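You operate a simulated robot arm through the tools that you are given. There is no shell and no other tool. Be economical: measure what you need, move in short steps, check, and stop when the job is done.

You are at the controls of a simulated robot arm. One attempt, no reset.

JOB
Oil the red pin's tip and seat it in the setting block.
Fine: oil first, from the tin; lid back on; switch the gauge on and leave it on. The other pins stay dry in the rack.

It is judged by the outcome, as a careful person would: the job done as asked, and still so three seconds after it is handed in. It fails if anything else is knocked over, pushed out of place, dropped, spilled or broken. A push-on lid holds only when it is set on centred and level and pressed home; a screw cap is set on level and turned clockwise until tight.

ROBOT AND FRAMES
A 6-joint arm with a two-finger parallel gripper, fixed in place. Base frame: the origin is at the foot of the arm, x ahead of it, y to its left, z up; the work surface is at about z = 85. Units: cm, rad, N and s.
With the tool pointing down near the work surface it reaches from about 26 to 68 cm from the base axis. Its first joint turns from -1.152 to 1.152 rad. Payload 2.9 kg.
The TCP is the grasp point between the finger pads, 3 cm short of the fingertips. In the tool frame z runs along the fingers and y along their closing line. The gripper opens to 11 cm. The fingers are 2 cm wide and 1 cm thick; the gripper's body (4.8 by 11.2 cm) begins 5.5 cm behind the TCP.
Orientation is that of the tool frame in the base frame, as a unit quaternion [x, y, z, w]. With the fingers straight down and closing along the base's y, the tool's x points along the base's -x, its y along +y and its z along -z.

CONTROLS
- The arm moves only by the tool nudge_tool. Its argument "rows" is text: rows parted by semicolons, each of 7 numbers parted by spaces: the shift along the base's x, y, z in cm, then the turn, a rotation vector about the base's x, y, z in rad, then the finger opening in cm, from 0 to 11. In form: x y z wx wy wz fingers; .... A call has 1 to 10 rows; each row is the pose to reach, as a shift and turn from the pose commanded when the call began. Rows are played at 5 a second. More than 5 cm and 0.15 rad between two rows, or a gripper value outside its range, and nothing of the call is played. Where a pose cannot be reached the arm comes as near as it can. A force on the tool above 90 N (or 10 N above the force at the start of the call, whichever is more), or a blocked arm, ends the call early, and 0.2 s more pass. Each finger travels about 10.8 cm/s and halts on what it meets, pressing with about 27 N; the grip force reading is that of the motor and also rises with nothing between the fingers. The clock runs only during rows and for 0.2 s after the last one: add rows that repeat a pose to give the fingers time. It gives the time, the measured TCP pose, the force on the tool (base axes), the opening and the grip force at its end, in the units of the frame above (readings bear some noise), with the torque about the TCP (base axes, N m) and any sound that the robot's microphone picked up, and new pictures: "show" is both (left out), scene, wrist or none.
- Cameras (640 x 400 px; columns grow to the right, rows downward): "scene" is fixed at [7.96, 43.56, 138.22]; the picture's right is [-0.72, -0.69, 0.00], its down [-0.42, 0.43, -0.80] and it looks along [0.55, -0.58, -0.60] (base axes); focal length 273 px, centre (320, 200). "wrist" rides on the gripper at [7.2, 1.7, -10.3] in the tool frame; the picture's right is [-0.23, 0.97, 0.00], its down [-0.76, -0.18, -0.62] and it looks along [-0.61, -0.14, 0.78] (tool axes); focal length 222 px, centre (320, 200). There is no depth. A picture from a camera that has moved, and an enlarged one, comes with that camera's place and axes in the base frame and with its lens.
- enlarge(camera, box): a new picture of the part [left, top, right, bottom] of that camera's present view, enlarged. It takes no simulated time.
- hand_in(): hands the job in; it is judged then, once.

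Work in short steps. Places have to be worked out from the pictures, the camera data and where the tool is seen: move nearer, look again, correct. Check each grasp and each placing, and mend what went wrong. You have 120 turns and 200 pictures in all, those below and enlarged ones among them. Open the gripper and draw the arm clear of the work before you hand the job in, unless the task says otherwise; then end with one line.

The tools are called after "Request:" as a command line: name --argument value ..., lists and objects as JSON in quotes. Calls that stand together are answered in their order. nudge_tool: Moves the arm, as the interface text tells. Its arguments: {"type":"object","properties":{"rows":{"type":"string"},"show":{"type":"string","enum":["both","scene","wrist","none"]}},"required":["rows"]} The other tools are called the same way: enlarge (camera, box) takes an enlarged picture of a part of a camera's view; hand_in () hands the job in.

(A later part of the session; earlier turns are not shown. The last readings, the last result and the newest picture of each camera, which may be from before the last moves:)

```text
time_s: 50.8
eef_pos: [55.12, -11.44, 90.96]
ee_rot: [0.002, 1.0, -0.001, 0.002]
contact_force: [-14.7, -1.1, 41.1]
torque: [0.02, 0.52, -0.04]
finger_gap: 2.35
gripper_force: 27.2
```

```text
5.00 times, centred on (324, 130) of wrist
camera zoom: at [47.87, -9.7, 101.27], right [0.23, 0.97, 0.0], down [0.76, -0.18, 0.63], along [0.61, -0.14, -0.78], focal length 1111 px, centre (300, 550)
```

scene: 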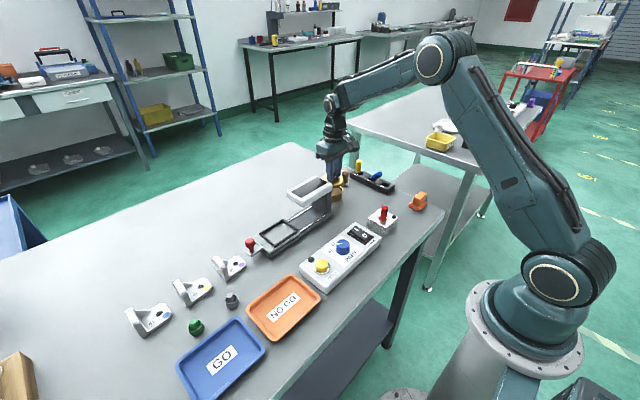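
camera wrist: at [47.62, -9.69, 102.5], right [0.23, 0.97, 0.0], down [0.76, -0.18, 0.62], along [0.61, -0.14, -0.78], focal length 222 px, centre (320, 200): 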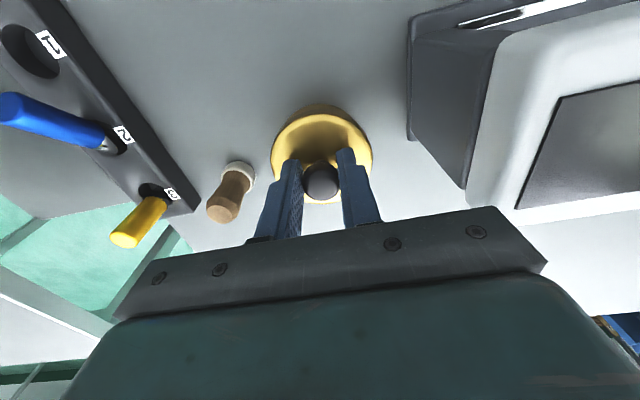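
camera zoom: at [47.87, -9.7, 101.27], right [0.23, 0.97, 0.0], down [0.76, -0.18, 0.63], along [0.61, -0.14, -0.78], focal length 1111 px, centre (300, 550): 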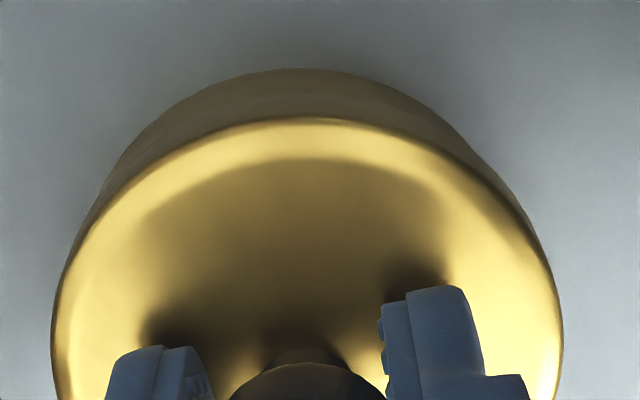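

Under load the contact is centred. I unload, release the knob, and back off to see how the lid sits.

Request:
nudge_tool --rows "0 0 0.3 0 0 0 1; 0 0 0.3 0 0 0 2.6; 0 0 0.3 0 0 0 3.5; 0 0 0.3 0 0 0 4.5; 0 0 2 0 0 0 4.5; 0 0 5 0 0 0 4.5; 0 0 8 0 0 0 4.5; 0 0 8 0 0 0 4.5" --show "none"

Request:
enlarge --camera "scene" --box '[318, 170, 350, 205]'

Request:
enlarge --camera "wrist" --box '[260, 70, 388, 160]'

```text
time_s: 52.6
eef_pos: [55.04, -11.23, 98.77]
ee_rot: [0.0, 1.0, -0.001, -0.001]
contact_force: [-0.1, 0.2, 0.0]
torque: [0.0, -0.02, -0.01]
finger_gap: 4.5
gripper_force: 0.1
heard: snap
```

```text
11.43 times, centred on (334, 188) of scene
camera zoom: at [7.96, 43.56, 138.22], right [-0.72, -0.69, 0.0], down [-0.42, 0.43, -0.8], along [0.55, -0.58, -0.6], focal length 3124 px, centre (160, 343)
```

zoom: 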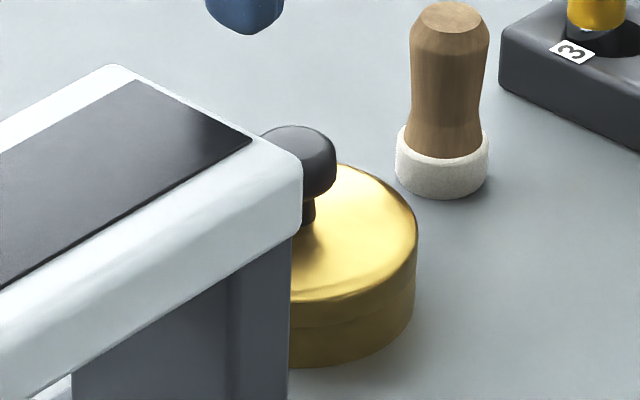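

```text
4.44 times, centred on (324, 115) of wrist
camera zoom: at [47.81, -9.6, 109.01], right [0.23, 0.97, 0.0], down [0.76, -0.18, 0.62], along [0.61, -0.14, -0.78], focal length 987 px, centre (302, 578)
```

zoom: 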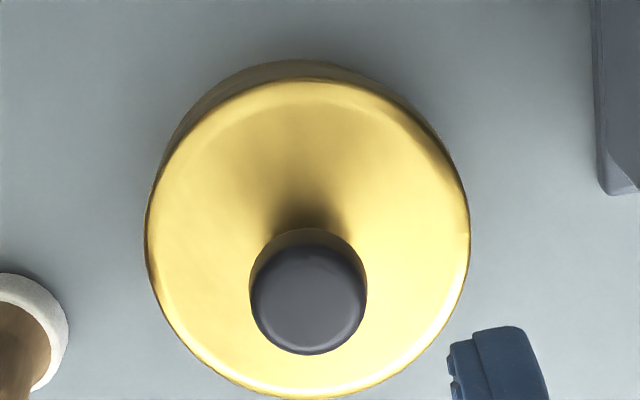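

A snap was heard on release — the lid seems latched and level. I press the knob top gently with closed fingers to make sure.

Request:
nudge_tool --rows "0.1 0.1 0 0 0 0 2; 0.1 0.1 0 0 0 0 0; 0.1 0.1 -2 0 0 0 0; 0.1 0.1 -3.6 0 0 0 0; 0.1 0.1 -4.2 0 0 0 0; 0.1 0.1 -4.4 0 0 0 0" --show "none"

Request:
enlarge --camera "scene" --box '[318, 170, 350, 205]'

```text
time_s: 54.0
eef_pos: [55.09, -11.22, 94.39]
ee_rot: [0.0, 1.0, 0.0, 0.0]
contact_force: [-0.8, -0.8, -0.9]
torque: [0.02, -0.04, -0.02]
finger_gap: 0.0
gripper_force: 27.0
```

```text
11.43 times, centred on (334, 188) of scene
camera zoom: at [7.96, 43.56, 138.22], right [-0.72, -0.69, 0.0], down [-0.42, 0.43, -0.8], along [0.55, -0.58, -0.6], focal length 3124 px, centre (160, 343)
```

zoom: 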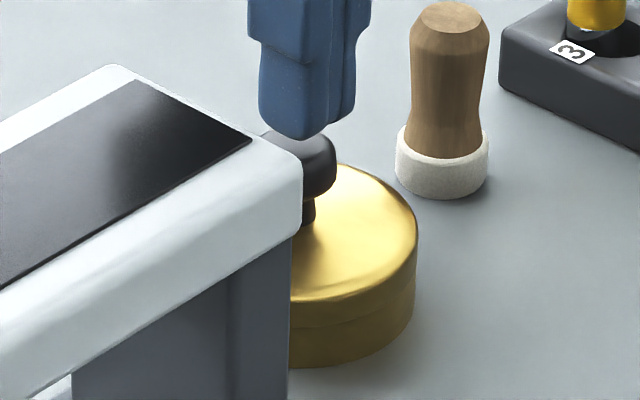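

Request:
nudge_tool --rows "0 0 -0.2 0 0 0 0; 0 0 -0.4 0 0 0 0; 0 0 -0.6 0 0 0 0; 0 0 -0.75 0 0 0 0" --show "none"

```text
time_s: 55.0
eef_pos: [55.18, -11.29, 93.54]
ee_rot: [0.0, 1.0, 0.0, 0.001]
contact_force: [-0.4, -0.3, 0.2]
torque: [0.0, 0.03, -0.05]
finger_gap: 0.0
gripper_force: 26.7
```

Request:
nudge_tool --rows "0 0 -0.2 0 0 0 0; 0 0 -0.4 0 0 0 0; 0 0 -0.5 0 0 0 0" --show "none"

Request:
enlarge --camera "scene" --box '[318, 170, 350, 205]'

```text
time_s: 55.8
eef_pos: [55.22, -11.3, 93.38]
ee_rot: [0.0, 1.0, 0.0, 0.002]
contact_force: [-15.3, 5.6, 38.8]
torque: [0.17, 0.5, 0.02]
finger_gap: 0.01
gripper_force: 27.3
```

```text
11.43 times, centred on (334, 188) of scene
camera zoom: at [7.85, 43.59, 138.22], right [-0.72, -0.69, 0.0], down [-0.42, 0.43, -0.8], along [0.55, -0.58, -0.6], focal length 3124 px, centre (160, 343)
```

zoom: 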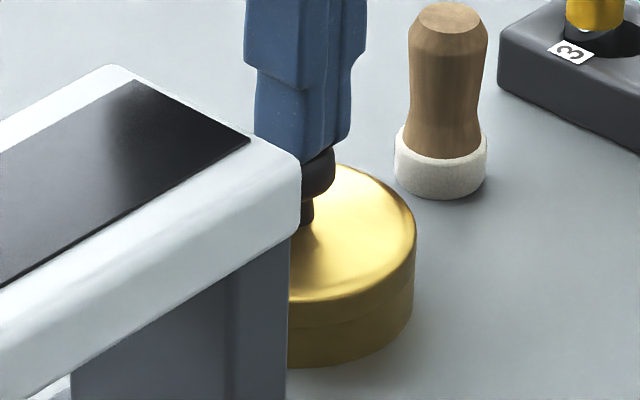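

It holds firm at 39 N, no more travel. I do a gentle pull test: regrip the knob and draw up slightly while reading force.

Request:
nudge_tool --rows "0 0 2 0 0 0 0; 0 0 4.5 0 0 0 3; 0 0 4.5 0 0 0 5; 0 -0.05 2 0 0 0 5; 0 -0.05 0 0 0 0 5; 0 -0.05 -1.5 0 0 0 5; 0 -0.05 -1.5 0 0 0 3; 0 -0.05 -1.5 0 0 0 1.5; 0 -0.05 -1.5 0 0 0 1.5; 0 -0.05 -1.5 0 0 0 1.5" --show "none"

```text
time_s: 58.0
eef_pos: [55.14, -11.52, 91.27]
ee_rot: [0.0, 1.0, 0.0, 0.0]
contact_force: [-0.7, 0.6, -0.2]
torque: [-0.03, 0.0, -0.01]
finger_gap: 2.34
gripper_force: 27.1
heard: snap
```

Another snap; I need to know which state. I pull up a little and read the force.

Request:
nudge_tool --rows "0 0 0.1 0 0 0 1.5; 0 0 0.2 0 0 0 1.5" --show "none"

Request:
enlarge --camera "scene" --box '[318, 170, 350, 205]'

```text
time_s: 58.6
eef_pos: [55.23, -11.49, 91.62]
ee_rot: [0.0, 1.0, 0.0, 0.0]
contact_force: [-0.4, -0.9, 0.6]
torque: [0.02, 0.02, 0.01]
finger_gap: 2.34
gripper_force: 27.4
```

```text
11.43 times, centred on (334, 188) of scene
camera zoom: at [7.96, 43.56, 138.22], right [-0.72, -0.69, 0.0], down [-0.42, 0.43, -0.8], along [0.55, -0.58, -0.6], focal length 3124 px, centre (160, 343)
```

zoom: 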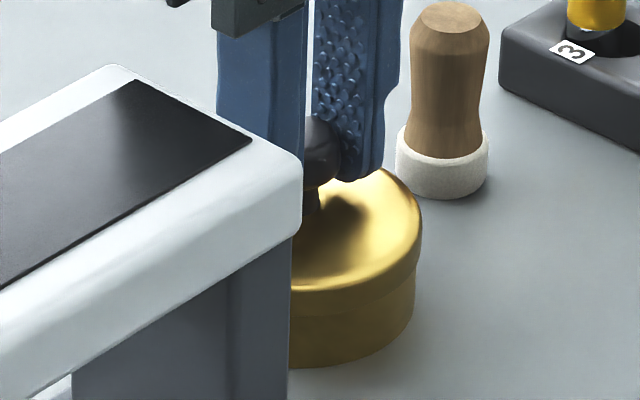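

The lid is off again (regripping popped it), which means it had latched on the previous release. I repeat that: press down, release, and then not regrip.

Request:
nudge_tool --rows "-0.05 0 -0.4 0 0 0 1; -0.05 0 -0.7 0 0 0 1; -0.05 0 -0.75 0 0 0 1; -0.05 0 -0.75 0 0 0 1" --show "none"

```text
time_s: 59.6
eef_pos: [55.37, -11.38, 91.03]
ee_rot: [0.0, 1.0, 0.0, 0.003]
contact_force: [-3.9, 1.5, 26.7]
torque: [0.05, 0.0, -0.02]
finger_gap: 2.35
gripper_force: 26.7
```

Request:
nudge_tool --rows "0 0 -0.1 0 0 0 1; 0 0 -0.25 0 0 0 1; 0 0 -0.35 0 0 0 1; 0 0 -0.35 0 0 0 1" --show "none"

```text
time_s: 60.6
eef_pos: [55.32, -11.47, 91.0]
ee_rot: [0.0, 1.0, -0.001, 0.002]
contact_force: [-8.8, 4.6, 39.0]
torque: [0.11, 0.19, 0.0]
finger_gap: 2.38
gripper_force: 26.6
```

39 N, no sound. I unload only, without opening, to localise any snap.

Request:
nudge_tool --rows "0 0 0.15 0 0 0 1; 0 0 0.3 0 0 0 1" --show "none"

```text
time_s: 61.2
eef_pos: [55.39, -11.47, 90.93]
ee_rot: [0.0, 1.0, 0.0, 0.003]
contact_force: [6.5, 0.6, 19.4]
torque: [-0.01, -0.44, 0.06]
finger_gap: 2.33
gripper_force: 27.4
```

Still pressing with 19 N. Now I open only.

Request:
nudge_tool --rows "0 0 0 0 0 0 2.6; 0 0 0 0 0 0 3.5; 0 0 0 0 0 0 4.5" --show "none"

Request:
enlarge --camera "scene" --box '[318, 170, 350, 205]'

```text
time_s: 62.0
eef_pos: [55.08, -11.53, 90.95]
ee_rot: [0.001, 1.0, 0.0, 0.0]
contact_force: [-1.0, -7.1, 21.7]
torque: [0.27, -0.03, -0.06]
finger_gap: 4.16
gripper_force: 0.1
```

```text
11.43 times, centred on (334, 188) of scene
camera zoom: at [7.92, 43.55, 138.23], right [-0.72, -0.69, 0.0], down [-0.42, 0.43, -0.8], along [0.55, -0.58, -0.6], focal length 3124 px, centre (160, 343)
```

zoom: 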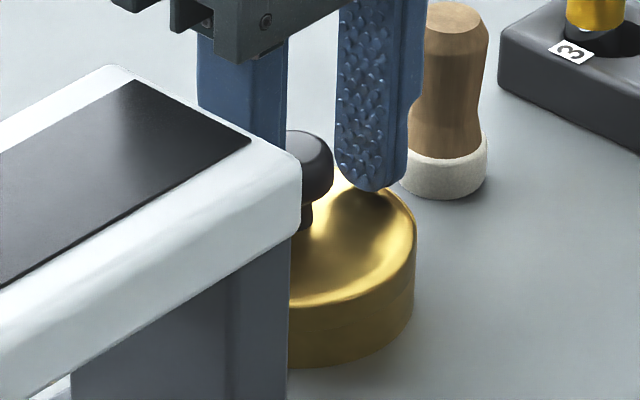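

Request:
nudge_tool --rows "0 0 0.1 0 0 0 4.5; 0 0 0.3 0 0 0 4.5; 0 0 0.6 0 0 0 4.5" --show "none"

Request:
enlarge --camera "scene" --box '[318, 170, 350, 205]'

Request:
enlarge --camera "wrist" --box '[240, 90, 400, 210]'

```text
time_s: 62.8
eef_pos: [55.13, -11.25, 91.39]
ee_rot: [-0.001, 1.0, 0.001, -0.001]
contact_force: [-0.3, 0.3, -0.1]
torque: [0.0, 0.02, -0.01]
finger_gap: 4.52
gripper_force: 0.1
```

```text
11.43 times, centred on (334, 188) of scene
camera zoom: at [7.95, 43.56, 138.22], right [-0.72, -0.69, 0.0], down [-0.42, 0.43, -0.8], along [0.55, -0.58, -0.6], focal length 3124 px, centre (160, 343)
```

zoom: 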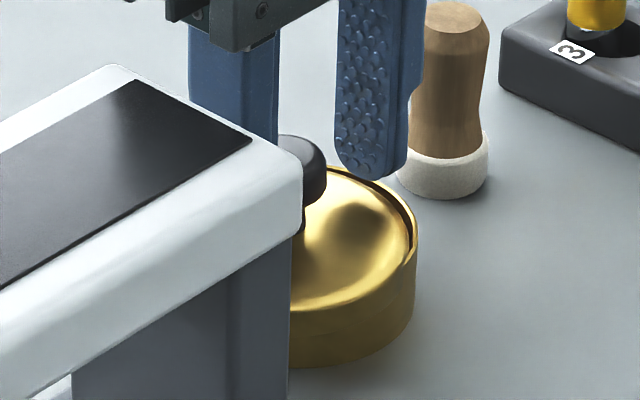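

```text
3.33 times, centred on (320, 150) of wrist
camera zoom: at [47.92, -9.6, 101.7], right [0.23, 0.97, 0.0], down [0.76, -0.18, 0.62], along [0.6, -0.14, -0.78], focal length 740 px, centre (320, 367)
```

zoom: 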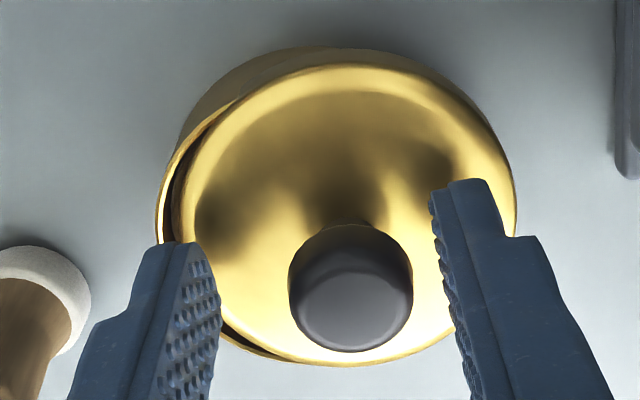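

The lid slid +y when I opened under load and now sits ajar; the tin centre also seems more +y than I assumed. I rise straight up for an accurate view.

Request:
nudge_tool --rows "0 0 3 0 0 0 5; 0 0 7.2 0 0 0 5; 0 0 7.2 0 0 0 5; 0 0 7.2 0 0 0 5" --show "none"

Request:
enlarge --camera "wrist" --box '[270, 75, 370, 145]'

Request:
enlarge --camera "scene" --box '[318, 170, 350, 205]'

```text
time_s: 63.8
eef_pos: [55.22, -11.32, 98.87]
ee_rot: [0.0, 1.0, 0.0, 0.001]
contact_force: [0.6, 0.6, -0.8]
torque: [-0.01, 0.01, 0.03]
finger_gap: 5.01
gripper_force: 0.0
```

```text
5.71 times, centred on (320, 110) of wrist
camera zoom: at [47.99, -9.54, 109.1], right [0.23, 0.97, 0.0], down [0.76, -0.18, 0.62], along [0.61, -0.14, -0.78], focal length 1269 px, centre (320, 714)
```

zoom: 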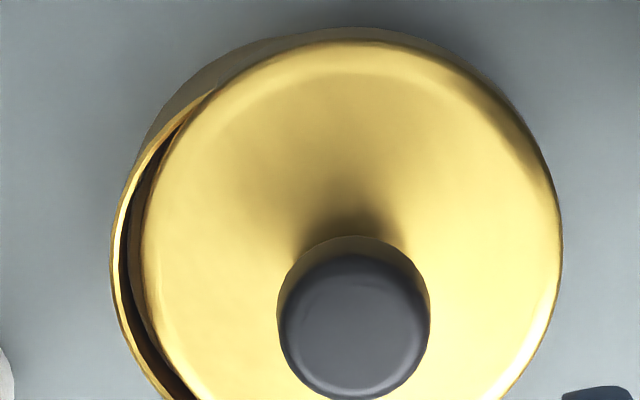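

```text
11.43 times, centred on (334, 188) of scene
camera zoom: at [7.96, 43.56, 138.22], right [-0.72, -0.69, 0.0], down [-0.42, 0.43, -0.8], along [0.55, -0.58, -0.6], focal length 3124 px, centre (160, 343)
```

zoom: 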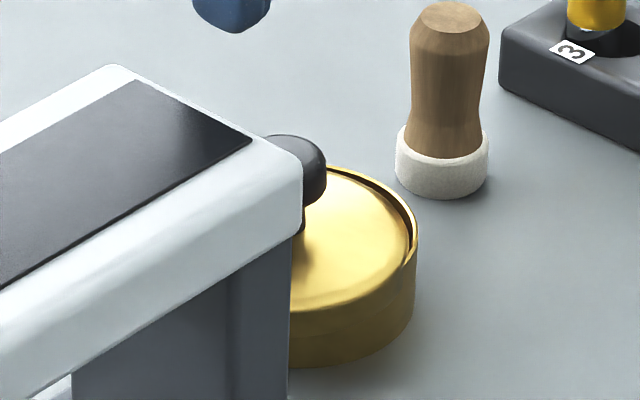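

The tin is under (55.12,-11.3); the knob sits at (55.1,-10.85). I regrip it there, a bit higher so the fingertips don't touch the lid.

Request:
nudge_tool --rows "0.03 0.49 -2 0 0 0 5; 0.03 0.49 -5 0 0 0 5; 0.03 0.49 -6.9 0 0 0 5; 0.03 0.49 -6.9 0 0 0 3.5; 0.03 0.49 -6.9 0 0 0 1.5; 0.03 0.49 -6.9 0 0 0 1; 0.03 0.49 -6.9 0 0 0 1" --show "none"

Request:
enlarge --camera "wrist" --box '[240, 90, 400, 210]'

Request:
enlarge --camera "scene" --box '[318, 170, 350, 205]'

```text
time_s: 65.4
eef_pos: [55.3, -10.69, 91.68]
ee_rot: [0.0, 1.0, 0.0, 0.0]
contact_force: [-0.2, -0.7, 0.2]
torque: [0.04, 0.02, 0.01]
finger_gap: 2.37
gripper_force: 27.3
```

```text
3.33 times, centred on (320, 150) of wrist
camera zoom: at [48.03, -9.11, 102.05], right [0.23, 0.97, 0.0], down [0.76, -0.18, 0.62], along [0.61, -0.14, -0.78], focal length 740 px, centre (320, 367)
```

zoom: 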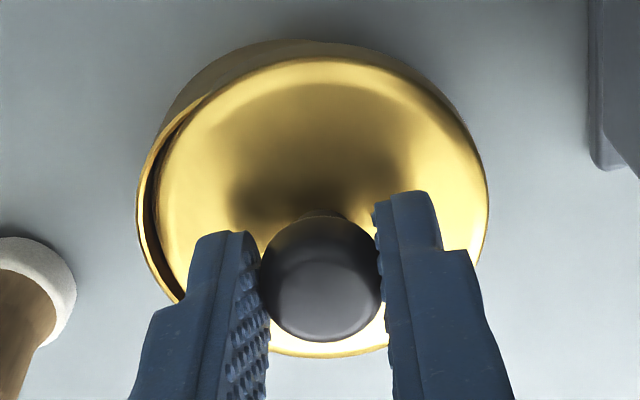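

```text
11.43 times, centred on (334, 188) of scene
camera zoom: at [7.96, 43.56, 138.22], right [-0.72, -0.69, 0.0], down [-0.42, 0.43, -0.8], along [0.55, -0.58, -0.6], focal length 3124 px, centre (160, 343)
```

zoom: 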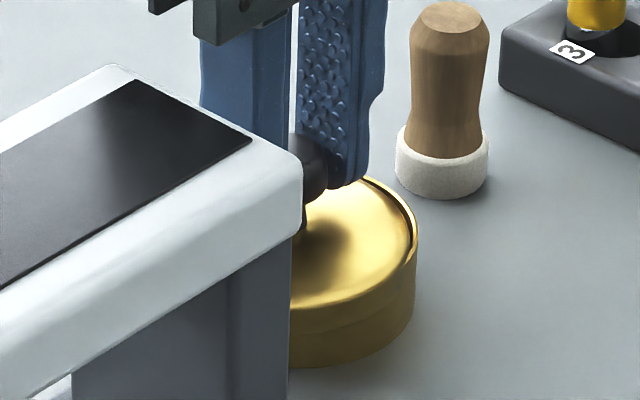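

Gripped. I lift 2 cm and check the lid's level.

Request:
nudge_tool --rows "0 0 0.7 0 0 0 1; 0 0 1.5 0 0 0 1; 0 0 3 0 0 0 1; 0 0 3 0 0 0 1" --show "none"

Request:
enlarge --camera "wrist" --box '[240, 90, 400, 210]'

Request:
enlarge --camera "scene" --box '[318, 165, 350, 200]'

```text
time_s: 66.4
eef_pos: [55.05, -10.91, 94.8]
ee_rot: [0.0, 1.0, 0.0, 0.0]
contact_force: [-1.1, 0.4, -0.3]
torque: [-0.03, -0.02, 0.02]
finger_gap: 2.35
gripper_force: 27.6
```

```text
3.33 times, centred on (320, 150) of wrist
camera zoom: at [47.94, -9.19, 105.1], right [0.23, 0.97, 0.0], down [0.76, -0.18, 0.62], along [0.61, -0.14, -0.78], focal length 740 px, centre (320, 367)
```

zoom: 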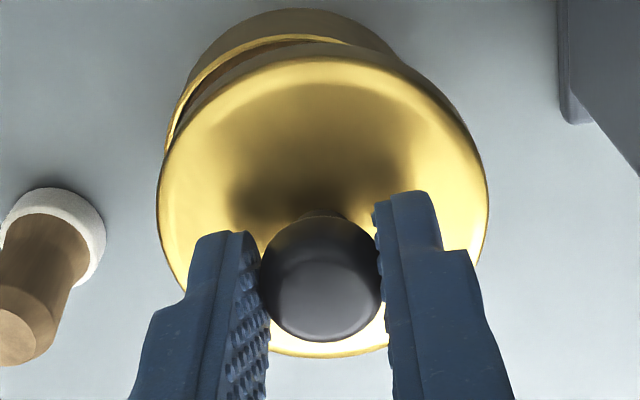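

```text
11.43 times, centred on (334, 182) of scene
camera zoom: at [7.96, 43.56, 138.22], right [-0.72, -0.69, 0.0], down [-0.42, 0.43, -0.8], along [0.55, -0.58, -0.6], focal length 3124 px, centre (160, 400)
```

zoom: 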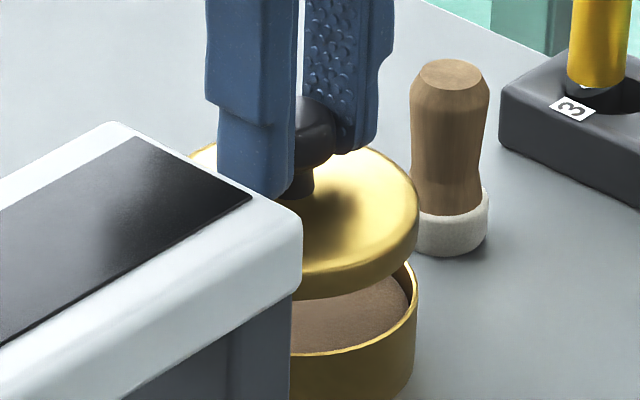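

Comparing ellipse edges with the earlier latched view, the lid should go +0.2 in x and -0.53 in y. I shift, lower to just above the seat, and compare.

Request:
nudge_tool --rows "0.2 -0.53 0 0 0 0 1; 0.2 -0.53 -1.2 0 0 0 1; 0.2 -0.53 -2.3 0 0 0 1; 0.2 -0.53 -2.3 0 0 0 1" --show "none"

Request:
enlarge --camera "wrist" --box '[260, 90, 388, 170]'

Request:
enlarge --camera "scene" --box '[318, 170, 350, 205]'

```text
time_s: 67.4
eef_pos: [55.46, -11.22, 92.48]
ee_rot: [0.001, 1.0, 0.0, 0.0]
contact_force: [1.2, 0.1, -0.6]
torque: [0.0, -0.03, 0.0]
finger_gap: 2.33
gripper_force: 27.2
```

```text
5.00 times, centred on (324, 130) of wrist
camera zoom: at [48.19, -9.63, 102.85], right [0.23, 0.97, 0.0], down [0.76, -0.18, 0.62], along [0.61, -0.14, -0.78], focal length 1111 px, centre (300, 550)
```

zoom: 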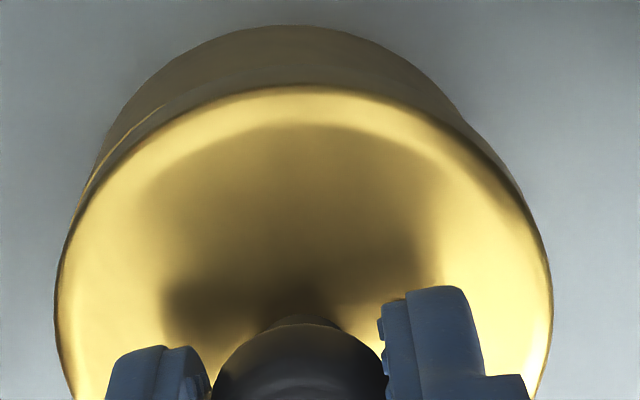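

```text
11.43 times, centred on (334, 188) of scene
camera zoom: at [7.96, 43.56, 138.22], right [-0.72, -0.69, 0.0], down [-0.42, 0.43, -0.8], along [0.55, -0.58, -0.6], focal length 3124 px, centre (160, 343)
```

zoom: 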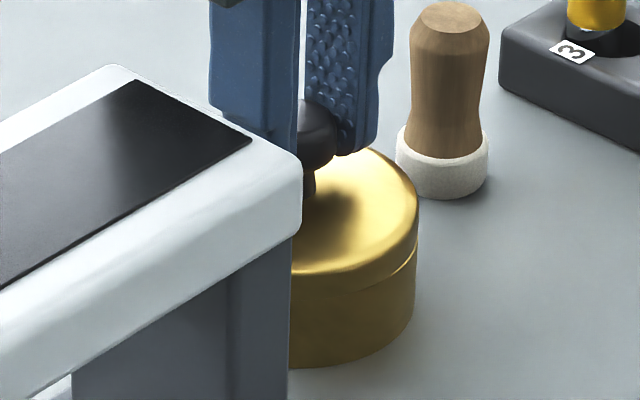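

Alignment matches the press that latched (within ~0.05 cm). I lower to contact and press.

Request:
nudge_tool --rows "-0.03 0 -0.5 0 0 0 1; -0.03 0 -0.8 0 0 0 1; -0.03 0 -1 0 0 0 1; -0.03 0 -1.1 0 0 0 1" --show "none"

```text
time_s: 68.4
eef_pos: [55.3, -11.46, 91.6]
ee_rot: [0.001, 1.0, -0.001, 0.0]
contact_force: [-12.8, -9.7, 23.7]
torque: [-0.24, 0.18, -0.04]
finger_gap: 2.39
gripper_force: 27.1
heard: snap
```

Snap under pressing — lid latched. I press a touch more, then unload before opening.

Request:
nudge_tool --rows "0 -0.05 -0.15 0 0 0 1; 0 -0.1 -0.25 0 0 0 1; 0 -0.1 0 0 0 0 1; -0.05 -0.1 0.2 0 0 0 1" --show "none"

```text
time_s: 69.4
eef_pos: [55.28, -11.31, 91.36]
ee_rot: [-0.002, 1.0, 0.002, -0.002]
contact_force: [-0.6, 0.1, 0.7]
torque: [0.03, 0.01, 0.02]
finger_gap: 2.36
gripper_force: 27.3
heard: snap
```

Another snap; forces are now zero. I test with a tiny upward pull.

Request:
nudge_tool --rows "0 0 0.08 0 0 0 1; 0 0 0.15 0 0 0 1; 0 0 0.15 0 0 0 1" --show "none"

Request:
enlarge --camera "scene" --box '[318, 170, 350, 205]'

```text
time_s: 70.2
eef_pos: [55.33, -11.42, 91.72]
ee_rot: [0.0, 1.0, 0.0, 0.0]
contact_force: [-0.7, 0.5, -0.1]
torque: [-0.03, -0.02, 0.0]
finger_gap: 2.36
gripper_force: 27.2
```

```text
11.43 times, centred on (334, 188) of scene
camera zoom: at [7.96, 43.56, 138.22], right [-0.72, -0.69, 0.0], down [-0.42, 0.43, -0.8], along [0.55, -0.58, -0.6], focal length 3124 px, centre (160, 343)
```

zoom: 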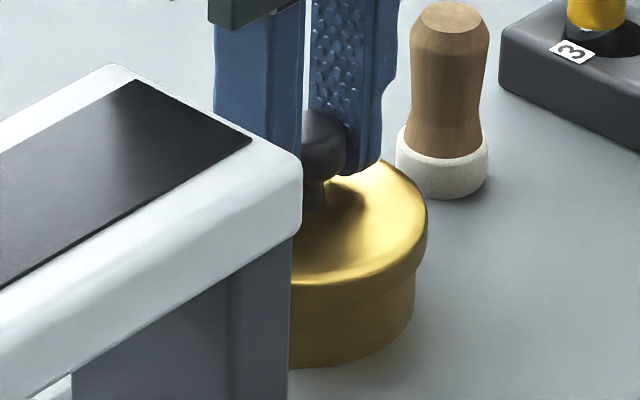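

Snap one was the latch, snap two my unloading lift pulled it off. I repeat at the exact latching pose, and then open there without lifting.

Request:
nudge_tool --rows "0 0 0.7 0 0 0 1; 0.05 0.1 0.7 0 0 0 1; 0.05 0.1 0.25 0 0 0 1; 0.05 0.1 -0.05 0 0 0 1; 0.05 0.1 -0.25 0 0 0 1; 0.05 0.1 -0.35 0 0 0 1" --show "none"

```text
time_s: 71.6
eef_pos: [55.41, -11.31, 91.45]
ee_rot: [-0.001, 1.0, 0.0, 0.0]
contact_force: [-0.2, -1.1, -0.4]
torque: [0.0, -0.03, -0.02]
finger_gap: 2.34
gripper_force: 26.4
```

Request:
nudge_tool --rows "0 0 -0.15 0 0 0 1; 0 0 -0.25 0 0 0 1; 0 0 -0.35 0 0 0 1" --show "none"

```text
time_s: 72.4
eef_pos: [55.34, -11.43, 91.26]
ee_rot: [0.0, 1.0, 0.0, 0.001]
contact_force: [-6.6, -1.5, 15.2]
torque: [-0.02, -0.13, 0.01]
finger_gap: 2.36
gripper_force: 26.9
```

Request:
nudge_tool --rows "0 0 -0.1 0 0 0 1; 0 0 -0.2 0 0 0 1; 0 0 -0.2 0 0 0 1" --show "none"

```text
time_s: 73.2
eef_pos: [55.41, -11.49, 91.06]
ee_rot: [0.002, 1.0, 0.0, 0.001]
contact_force: [-5.2, -7.5, 26.1]
torque: [-0.09, 0.13, -0.04]
finger_gap: 2.37
gripper_force: 26.9
```

Request:
nudge_tool --rows "0 0 -0.1 0 0 0 1; 0 0 -0.2 0 0 0 1; 0 0 -0.3 0 0 0 1; 0 0 -0.3 0 0 0 1" --show "none"

Request:
enlarge --camera "scene" --box '[318, 170, 350, 205]'

Request:
enlarge --camera "wrist" --box '[260, 90, 388, 170]'

```text
time_s: 74.2
eef_pos: [55.33, -11.39, 90.99]
ee_rot: [0.0, 1.0, -0.001, 0.003]
contact_force: [-9.1, -7.8, 40.4]
torque: [-0.13, 0.42, -0.07]
finger_gap: 2.35
gripper_force: 26.8
```

```text
11.43 times, centred on (334, 188) of scene
camera zoom: at [7.86, 43.56, 138.23], right [-0.72, -0.69, 0.0], down [-0.42, 0.43, -0.8], along [0.55, -0.58, -0.6], focal length 3124 px, centre (160, 343)
```

zoom: 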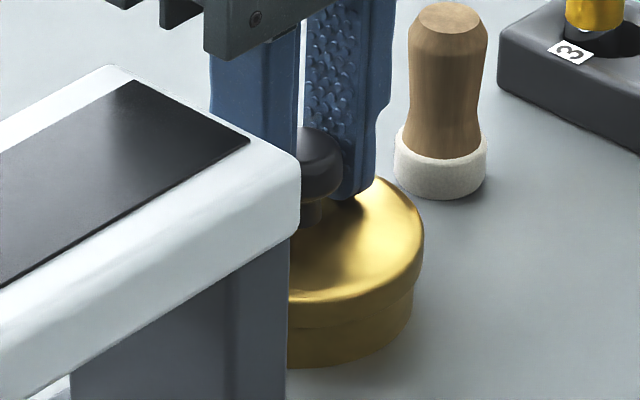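

```text
5.00 times, centred on (324, 130) of wrist
camera zoom: at [48.13, -9.71, 101.25], right [0.23, 0.97, 0.0], down [0.76, -0.18, 0.63], along [0.61, -0.14, -0.78], focal length 1111 px, centre (300, 550)
```

zoom: 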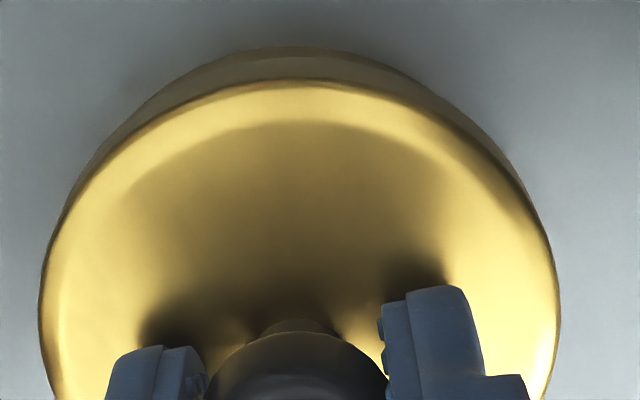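

The lid shifted slightly in the grip: now ~0.14 short in x and ~0.08 low in y. I lift, correct, and re-press.

Request:
nudge_tool --rows "0 0 0.5 0 0 0 1; 0 0 1.2 0 0 0 1; 0.15 0.08 1.2 0 0 0 1; 0.15 0.08 0.8 0 0 0 1; 0.15 0.08 0.8 0 0 0 1" --show "none"

Request:
enlarge --camera "scene" --box '[318, 170, 350, 205]'

Request:
enlarge --camera "wrist" --box '[260, 90, 388, 170]'

```text
time_s: 75.4
eef_pos: [55.53, -11.31, 91.27]
ee_rot: [0.0, 1.0, 0.001, 0.0]
contact_force: [-0.3, 0.5, 0.2]
torque: [-0.03, -0.01, 0.0]
finger_gap: 2.36
gripper_force: 26.9
```

```text
11.43 times, centred on (334, 188) of scene
camera zoom: at [7.96, 43.56, 138.22], right [-0.72, -0.69, 0.0], down [-0.42, 0.43, -0.8], along [0.55, -0.58, -0.6], focal length 3124 px, centre (160, 343)
```

zoom: 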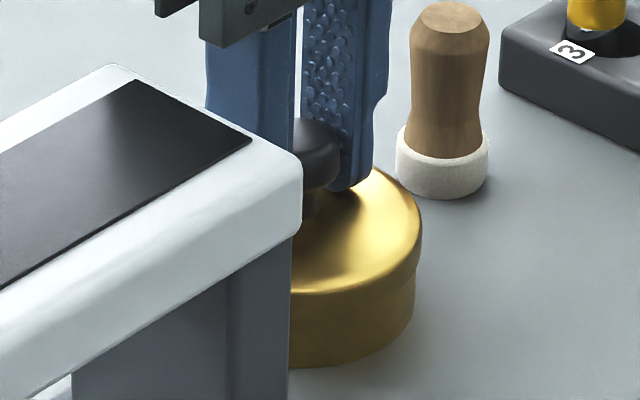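

```text
5.00 times, centred on (324, 130) of wrist
camera zoom: at [48.25, -9.56, 101.68], right [0.23, 0.97, 0.0], down [0.76, -0.18, 0.62], along [0.61, -0.14, -0.78], focal length 1111 px, centre (300, 550)
```

zoom: 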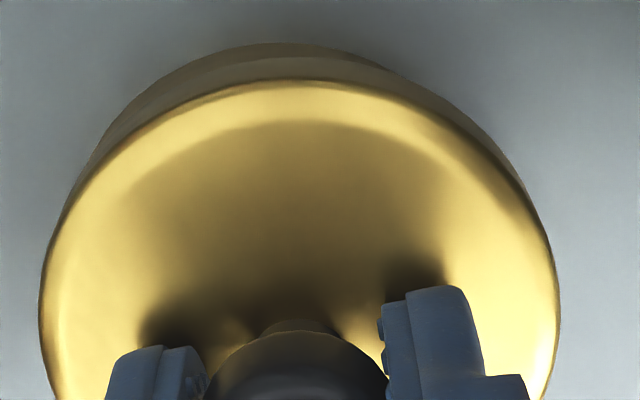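

Still ~0.1 short; I shift +0.12 x, +0.05 y and press in small steps.

Request:
nudge_tool --rows "0 0 0.5 0 0 0 1; 0.12 0.05 0.5 0 0 0 1; 0.12 0.05 0 0 0 0 1; 0.12 0.05 -0.25 0 0 0 1; 0.12 0.05 -0.4 0 0 0 1; 0.12 0.05 -0.5 0 0 0 1" --show "none"

```text
time_s: 76.8
eef_pos: [55.6, -11.2, 90.88]
ee_rot: [0.0, 1.0, 0.0, 0.001]
contact_force: [-5.4, -0.9, 19.2]
torque: [-0.02, 0.18, -0.03]
finger_gap: 2.36
gripper_force: 26.7
```

Request:
nudge_tool --rows "0 0 -0.1 0 0 0 1; 0 0 -0.15 0 0 0 1" --show "none"

```text
time_s: 77.4
eef_pos: [55.64, -11.26, 90.99]
ee_rot: [0.0, 1.0, -0.001, 0.003]
contact_force: [-13.9, 1.3, 40.2]
torque: [0.05, 0.7, -0.07]
finger_gap: 2.35
gripper_force: 27.2
```

40 N, no snap yet. I unload to near zero, open slowly without load, and rise (which latched it before).

Request:
nudge_tool --rows "0 0 0.2 0 0 0 1; 0 0 0.32 0 0 0 1; 0 0 0.32 0 0 0 1" --show "none"

```text
time_s: 78.2
eef_pos: [55.64, -11.15, 90.98]
ee_rot: [-0.001, 1.0, -0.001, 0.001]
contact_force: [1.3, -2.3, 10.7]
torque: [-0.09, -0.37, -0.02]
finger_gap: 2.37
gripper_force: 26.9
```

Request:
nudge_tool --rows "0 0 0.08 0 0 0 1; 0 0 0.08 0 0 0 2.5; 0 0 0.08 0 0 0 3.2; 0 0 0.08 0 0 0 4" --show "none"

Request:
enlarge --camera "scene" --box '[318, 170, 350, 205]'

Request:
enlarge --camera "wrist" --box '[260, 90, 388, 170]'

```text
time_s: 79.2
eef_pos: [55.47, -11.28, 91.03]
ee_rot: [0.0, 1.0, 0.0, -0.002]
contact_force: [-0.7, 0.8, -0.2]
torque: [-0.01, 0.01, 0.01]
finger_gap: 4.0
gripper_force: 0.1
heard: snap
```

```text
11.43 times, centred on (334, 188) of scene
camera zoom: at [7.96, 43.56, 138.22], right [-0.72, -0.69, 0.0], down [-0.42, 0.43, -0.8], along [0.55, -0.58, -0.6], focal length 3124 px, centre (160, 343)
```

zoom: 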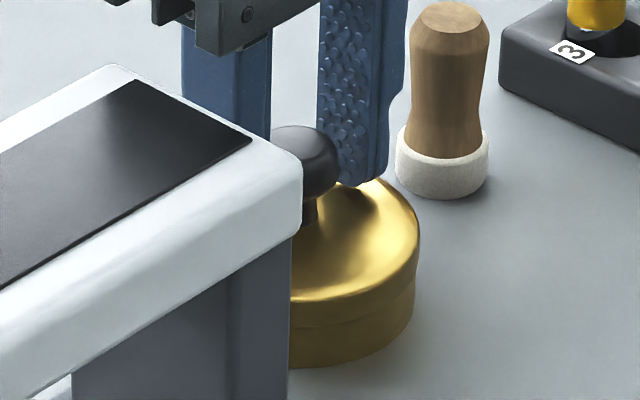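

```text
5.00 times, centred on (324, 130) of wrist
camera zoom: at [48.38, -9.57, 101.39], right [0.23, 0.97, 0.0], down [0.76, -0.18, 0.62], along [0.61, -0.14, -0.78], focal length 1111 px, centre (300, 550)
```

zoom: 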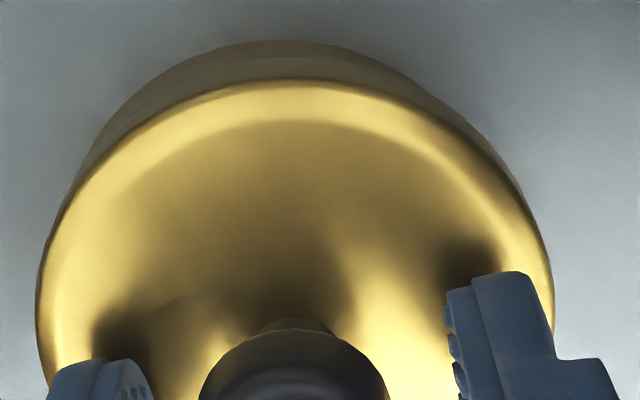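

Snap on release, as with the earlier successful latching. I rise straight up and inspect without touching it again.

Request:
nudge_tool --rows "0 0 0.5 0 0 0 4; 0 0 2 0 0 0 4; 0 0 5 0 0 0 4; 0 0 8 0 0 0 4; 0 0 8 0 0 0 4" --show "none"

Request:
enlarge --camera "scene" --box '[318, 170, 350, 205]'

Request:
enlarge --camera "wrist" --box '[260, 70, 388, 160]'

```text
time_s: 80.4
eef_pos: [55.63, -11.1, 99.06]
ee_rot: [0.0, 1.0, 0.001, 0.001]
contact_force: [-0.1, 0.4, -0.2]
torque: [-0.02, -0.02, 0.0]
finger_gap: 3.99
gripper_force: 0.1
```

```text
11.43 times, centred on (334, 188) of scene
camera zoom: at [7.96, 43.56, 138.22], right [-0.72, -0.69, 0.0], down [-0.42, 0.43, -0.8], along [0.55, -0.58, -0.6], focal length 3124 px, centre (160, 343)
```

zoom: 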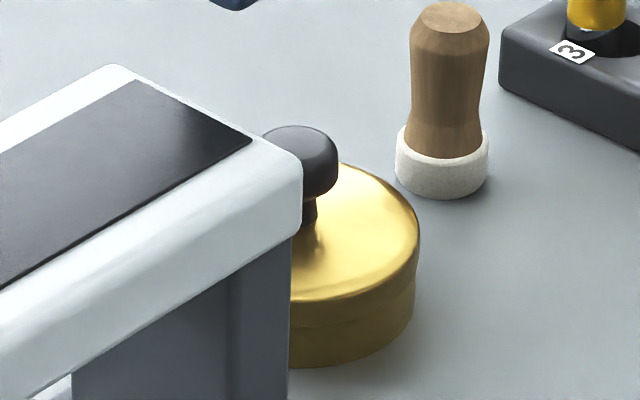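

```text
4.44 times, centred on (324, 115) of wrist
camera zoom: at [48.41, -9.51, 109.4], right [0.23, 0.97, 0.0], down [0.76, -0.18, 0.62], along [0.61, -0.14, -0.78], focal length 987 px, centre (302, 578)
```

zoom: 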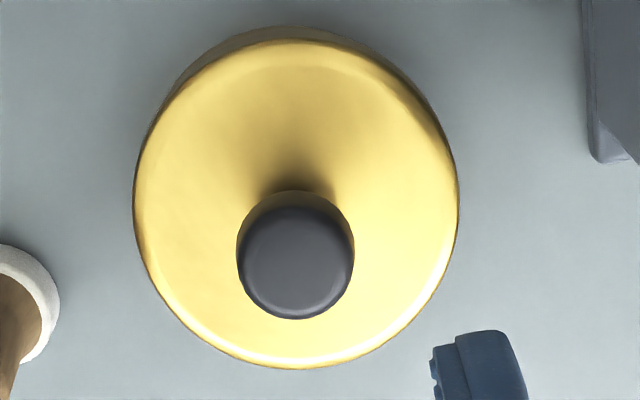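

The lid sits level and concentric. I press its knob from above with closed fingers (safe check: no sound expected if it's latched).

Request:
nudge_tool --rows "-0.16 -0.06 0 0 0 0 2; -0.16 -0.06 0 0 0 0 0; -0.16 -0.06 -3 0 0 0 0; -0.16 -0.06 -5 0 0 0 0; -0.16 -0.06 -5.6 0 0 0 0; -0.16 -0.06 -5.8 0 0 0 0; -0.16 -0.06 -6 0 0 0 0" --show "none"

```text
time_s: 82.0
eef_pos: [55.52, -11.24, 93.37]
ee_rot: [0.0, 1.0, -0.001, 0.002]
contact_force: [-11.9, -0.5, 27.2]
torque: [-0.02, 0.33, 0.0]
finger_gap: 0.0
gripper_force: 27.2
```

Request:
nudge_tool --rows "0 0 -0.15 0 0 0 0; -0.05 0 -0.3 0 0 0 0; -0.05 0 -0.3 0 0 0 0; -0.05 0 -0.3 0 0 0 0" --show "none"

```text
time_s: 83.0
eef_pos: [55.47, -11.36, 93.33]
ee_rot: [0.0, 1.0, -0.001, 0.004]
contact_force: [-16.4, -4.4, 51.5]
torque: [-0.13, 0.62, 0.04]
finger_gap: 0.0
gripper_force: 27.4
```

No sound at 51 N and no motion. I unload gently and rise a little.

Request:
nudge_tool --rows "-0.05 0 0 0 0 0 0; -0.05 0 0.3 0 0 0 0; -0.05 0 0.8 0 0 0 0; -0.05 0 2 0 0 0 0" --show "none"

Request:
enlarge --camera "scene" --box '[318, 170, 350, 205]'

```text
time_s: 84.0
eef_pos: [55.27, -11.26, 94.48]
ee_rot: [-0.001, 1.0, 0.001, -0.002]
contact_force: [-0.3, -0.7, 0.8]
torque: [-0.01, -0.03, 0.0]
finger_gap: 0.0
gripper_force: 27.0
```

```text
11.43 times, centred on (334, 188) of scene
camera zoom: at [7.96, 43.56, 138.22], right [-0.72, -0.69, 0.0], down [-0.42, 0.43, -0.8], along [0.55, -0.58, -0.6], focal length 3124 px, centre (160, 343)
```

zoom: 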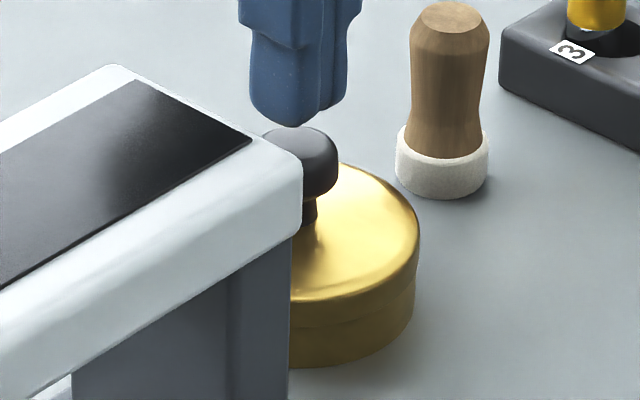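

No snap, lid unchanged: sound parity and looks say it's latched and home. Now the gauge switch: I rise and zoom on the rocker.

Request:
nudge_tool --rows "0 0 3 0 0 0 0; -1 0.5 6 0 0 0 0; -5 2 6 0 0 0 0; -9 4 6 0 0 0 0; -13 5.5 6 0 0 0 0; -16 5.5 6 0 0 0 0; -16 5.5 6 0 0 0 0" --show "wrist"

Request:
enlarge --camera "scene" --box '[332, 215, 396, 255]'

```text
time_s: 85.6
eef_pos: [39.45, -5.71, 100.89]
ee_rot: [0.0, 1.0, 0.0, -0.001]
contact_force: [-0.5, 0.8, 0.1]
torque: [0.02, 0.03, 0.01]
finger_gap: 0.0
gripper_force: 27.0
camera wrist: at [32.21, -4.14, 111.16], right [0.23, 0.97, 0.0], down [0.76, -0.18, 0.62], along [0.61, -0.14, -0.78], focal length 222 px, centre (320, 200)
```

wrist: 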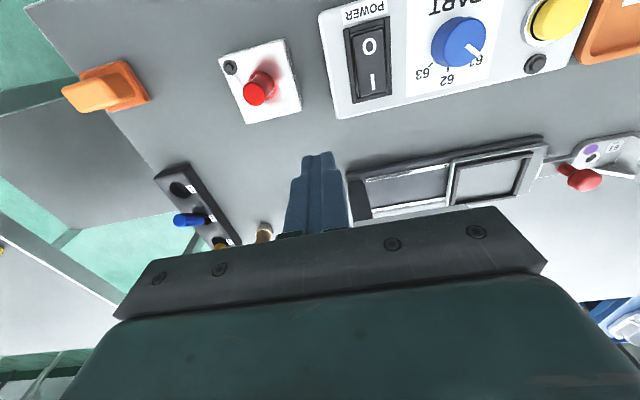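

```text
10.00 times, centred on (364, 235) of scene
camera zoom: at [7.95, 43.56, 138.22], right [-0.72, -0.69, 0.0], down [-0.42, 0.43, -0.8], along [0.55, -0.58, -0.6], focal length 2734 px, centre (-120, -150)
```

zoom: 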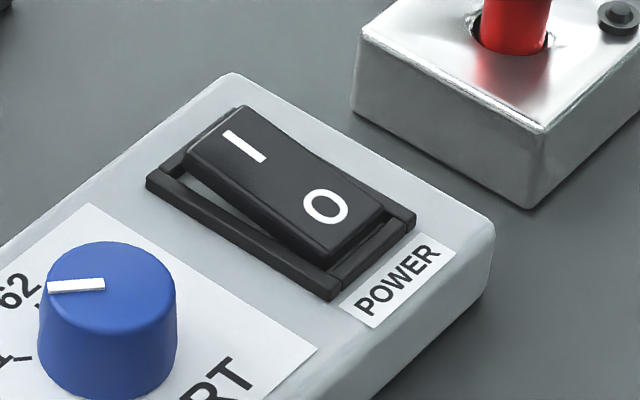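

The rocker's "I" side is raised (off); the I mark is at about (36.9,-0.75, z≈90). I bring closed fingertips above it.

Request:
nudge_tool --rows "-1.2 2.5 0 0 0 0 0; -2.45 5.05 0 0 0 0 0; -2.45 5.05 -3 0 0 0 0; -2.45 5.05 -5.5 0 0 0 0; -2.45 5.05 -5.5 0 0 0 0" --show "none"

Request:
enlarge --camera "scene" --box '[332, 205, 396, 255]'

Request:
enlarge --camera "wrist" --box '[240, 70, 400, 190]'

```text
time_s: 86.8
eef_pos: [36.89, -0.71, 95.07]
ee_rot: [0.0, 1.0, 0.0, 0.0]
contact_force: [-0.1, 0.8, -0.5]
torque: [-0.02, 0.03, -0.01]
finger_gap: 0.01
gripper_force: 27.2
```

```text
8.00 times, centred on (364, 230) of scene
camera zoom: at [7.96, 43.56, 138.22], right [-0.72, -0.69, 0.0], down [-0.42, 0.43, -0.8], along [0.55, -0.58, -0.6], focal length 2187 px, centre (-32, -40)
```

zoom: 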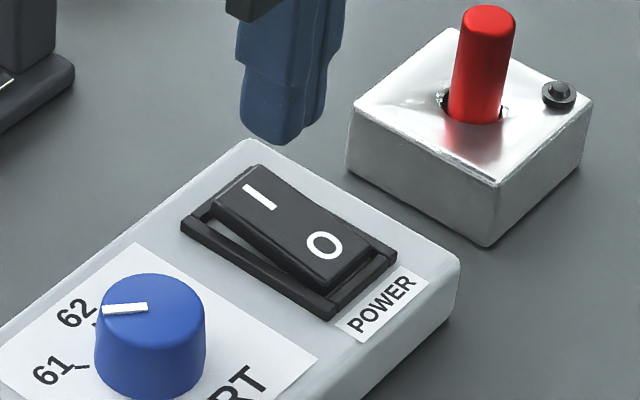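

```text
3.33 times, centred on (320, 130) of wrist
camera zoom: at [29.77, 0.91, 105.58], right [0.23, 0.97, 0.0], down [0.76, -0.18, 0.62], along [0.61, -0.14, -0.78], focal length 740 px, centre (320, 433)
```

zoom: 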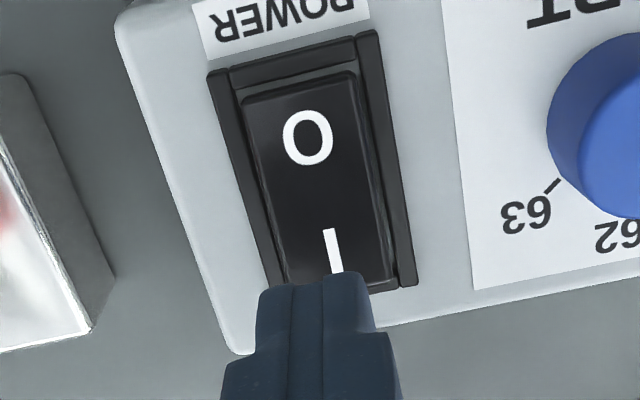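

The tool axis meets the "I" mark. I shift slightly and press down in small steps, listening for a click.

Request:
nudge_tool --rows "0.2 0.12 -1 0 0 0 0; 0.2 0.12 -1.8 0 0 0 0; 0.2 0.12 -2.2 0 0 0 0; 0.2 0.12 -2.5 0 0 0 0" --show "none"

```text
time_s: 87.8
eef_pos: [37.15, -0.59, 92.76]
ee_rot: [0.0, 1.0, 0.0, 0.0]
contact_force: [0.6, 0.2, 0.1]
torque: [-0.03, 0.03, 0.03]
finger_gap: 0.01
gripper_force: 27.3
```

Request:
nudge_tool --rows "0 0 -0.2 0 0 0 0; 0 0 -0.4 0 0 0 0; 0 0 -0.6 0 0 0 0" --show "none"

Request:
enlarge --camera "scene" --box '[332, 205, 396, 255]'

```text
time_s: 88.6
eef_pos: [37.1, -0.63, 92.13]
ee_rot: [0.0, 1.0, 0.0, 0.0]
contact_force: [-0.4, -0.2, 0.1]
torque: [0.01, 0.02, -0.02]
finger_gap: 0.0
gripper_force: 27.0
```

```text
8.00 times, centred on (364, 230) of scene
camera zoom: at [7.96, 43.56, 138.22], right [-0.72, -0.69, 0.0], down [-0.42, 0.43, -0.8], along [0.55, -0.58, -0.6], focal length 2187 px, centre (-32, -40)
```

zoom: 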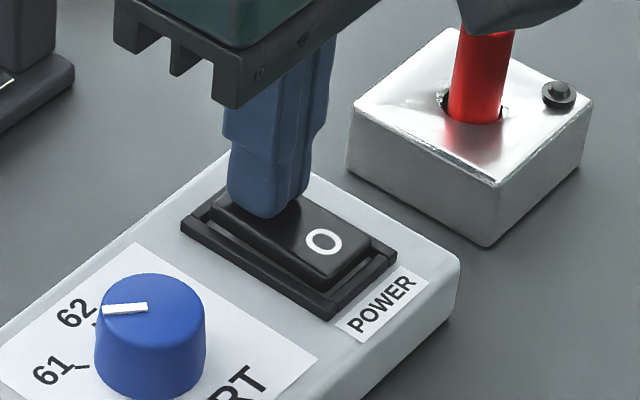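

Request:
nudge_tool --rows "0 0 -0.2 0 0 0 0; 0 0 -0.4 0 0 0 0; 0 0 -0.55 0 0 0 0" --show "none"

Request:
enlarge --camera "scene" --box '[332, 205, 396, 255]'

```text
time_s: 89.4
eef_pos: [37.17, -0.72, 92.05]
ee_rot: [0.0, 1.0, 0.0, 0.004]
contact_force: [-18.1, 2.4, 82.4]
torque: [0.04, 1.33, -0.11]
finger_gap: 0.01
gripper_force: 27.2
```

```text
8.00 times, centred on (364, 230) of scene
camera zoom: at [7.82, 43.57, 138.23], right [-0.72, -0.69, 0.0], down [-0.42, 0.43, -0.8], along [0.55, -0.58, -0.6], focal length 2187 px, centre (-32, -40)
```

zoom: 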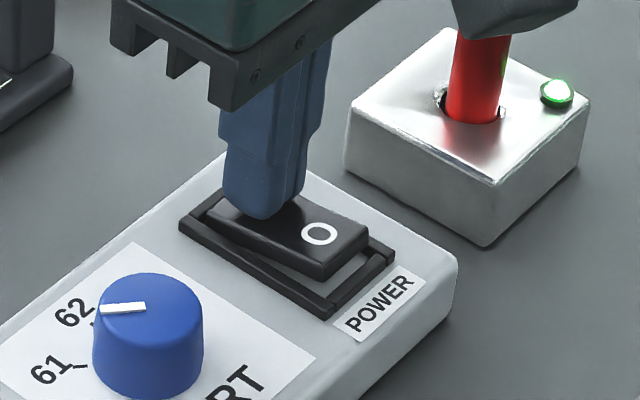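

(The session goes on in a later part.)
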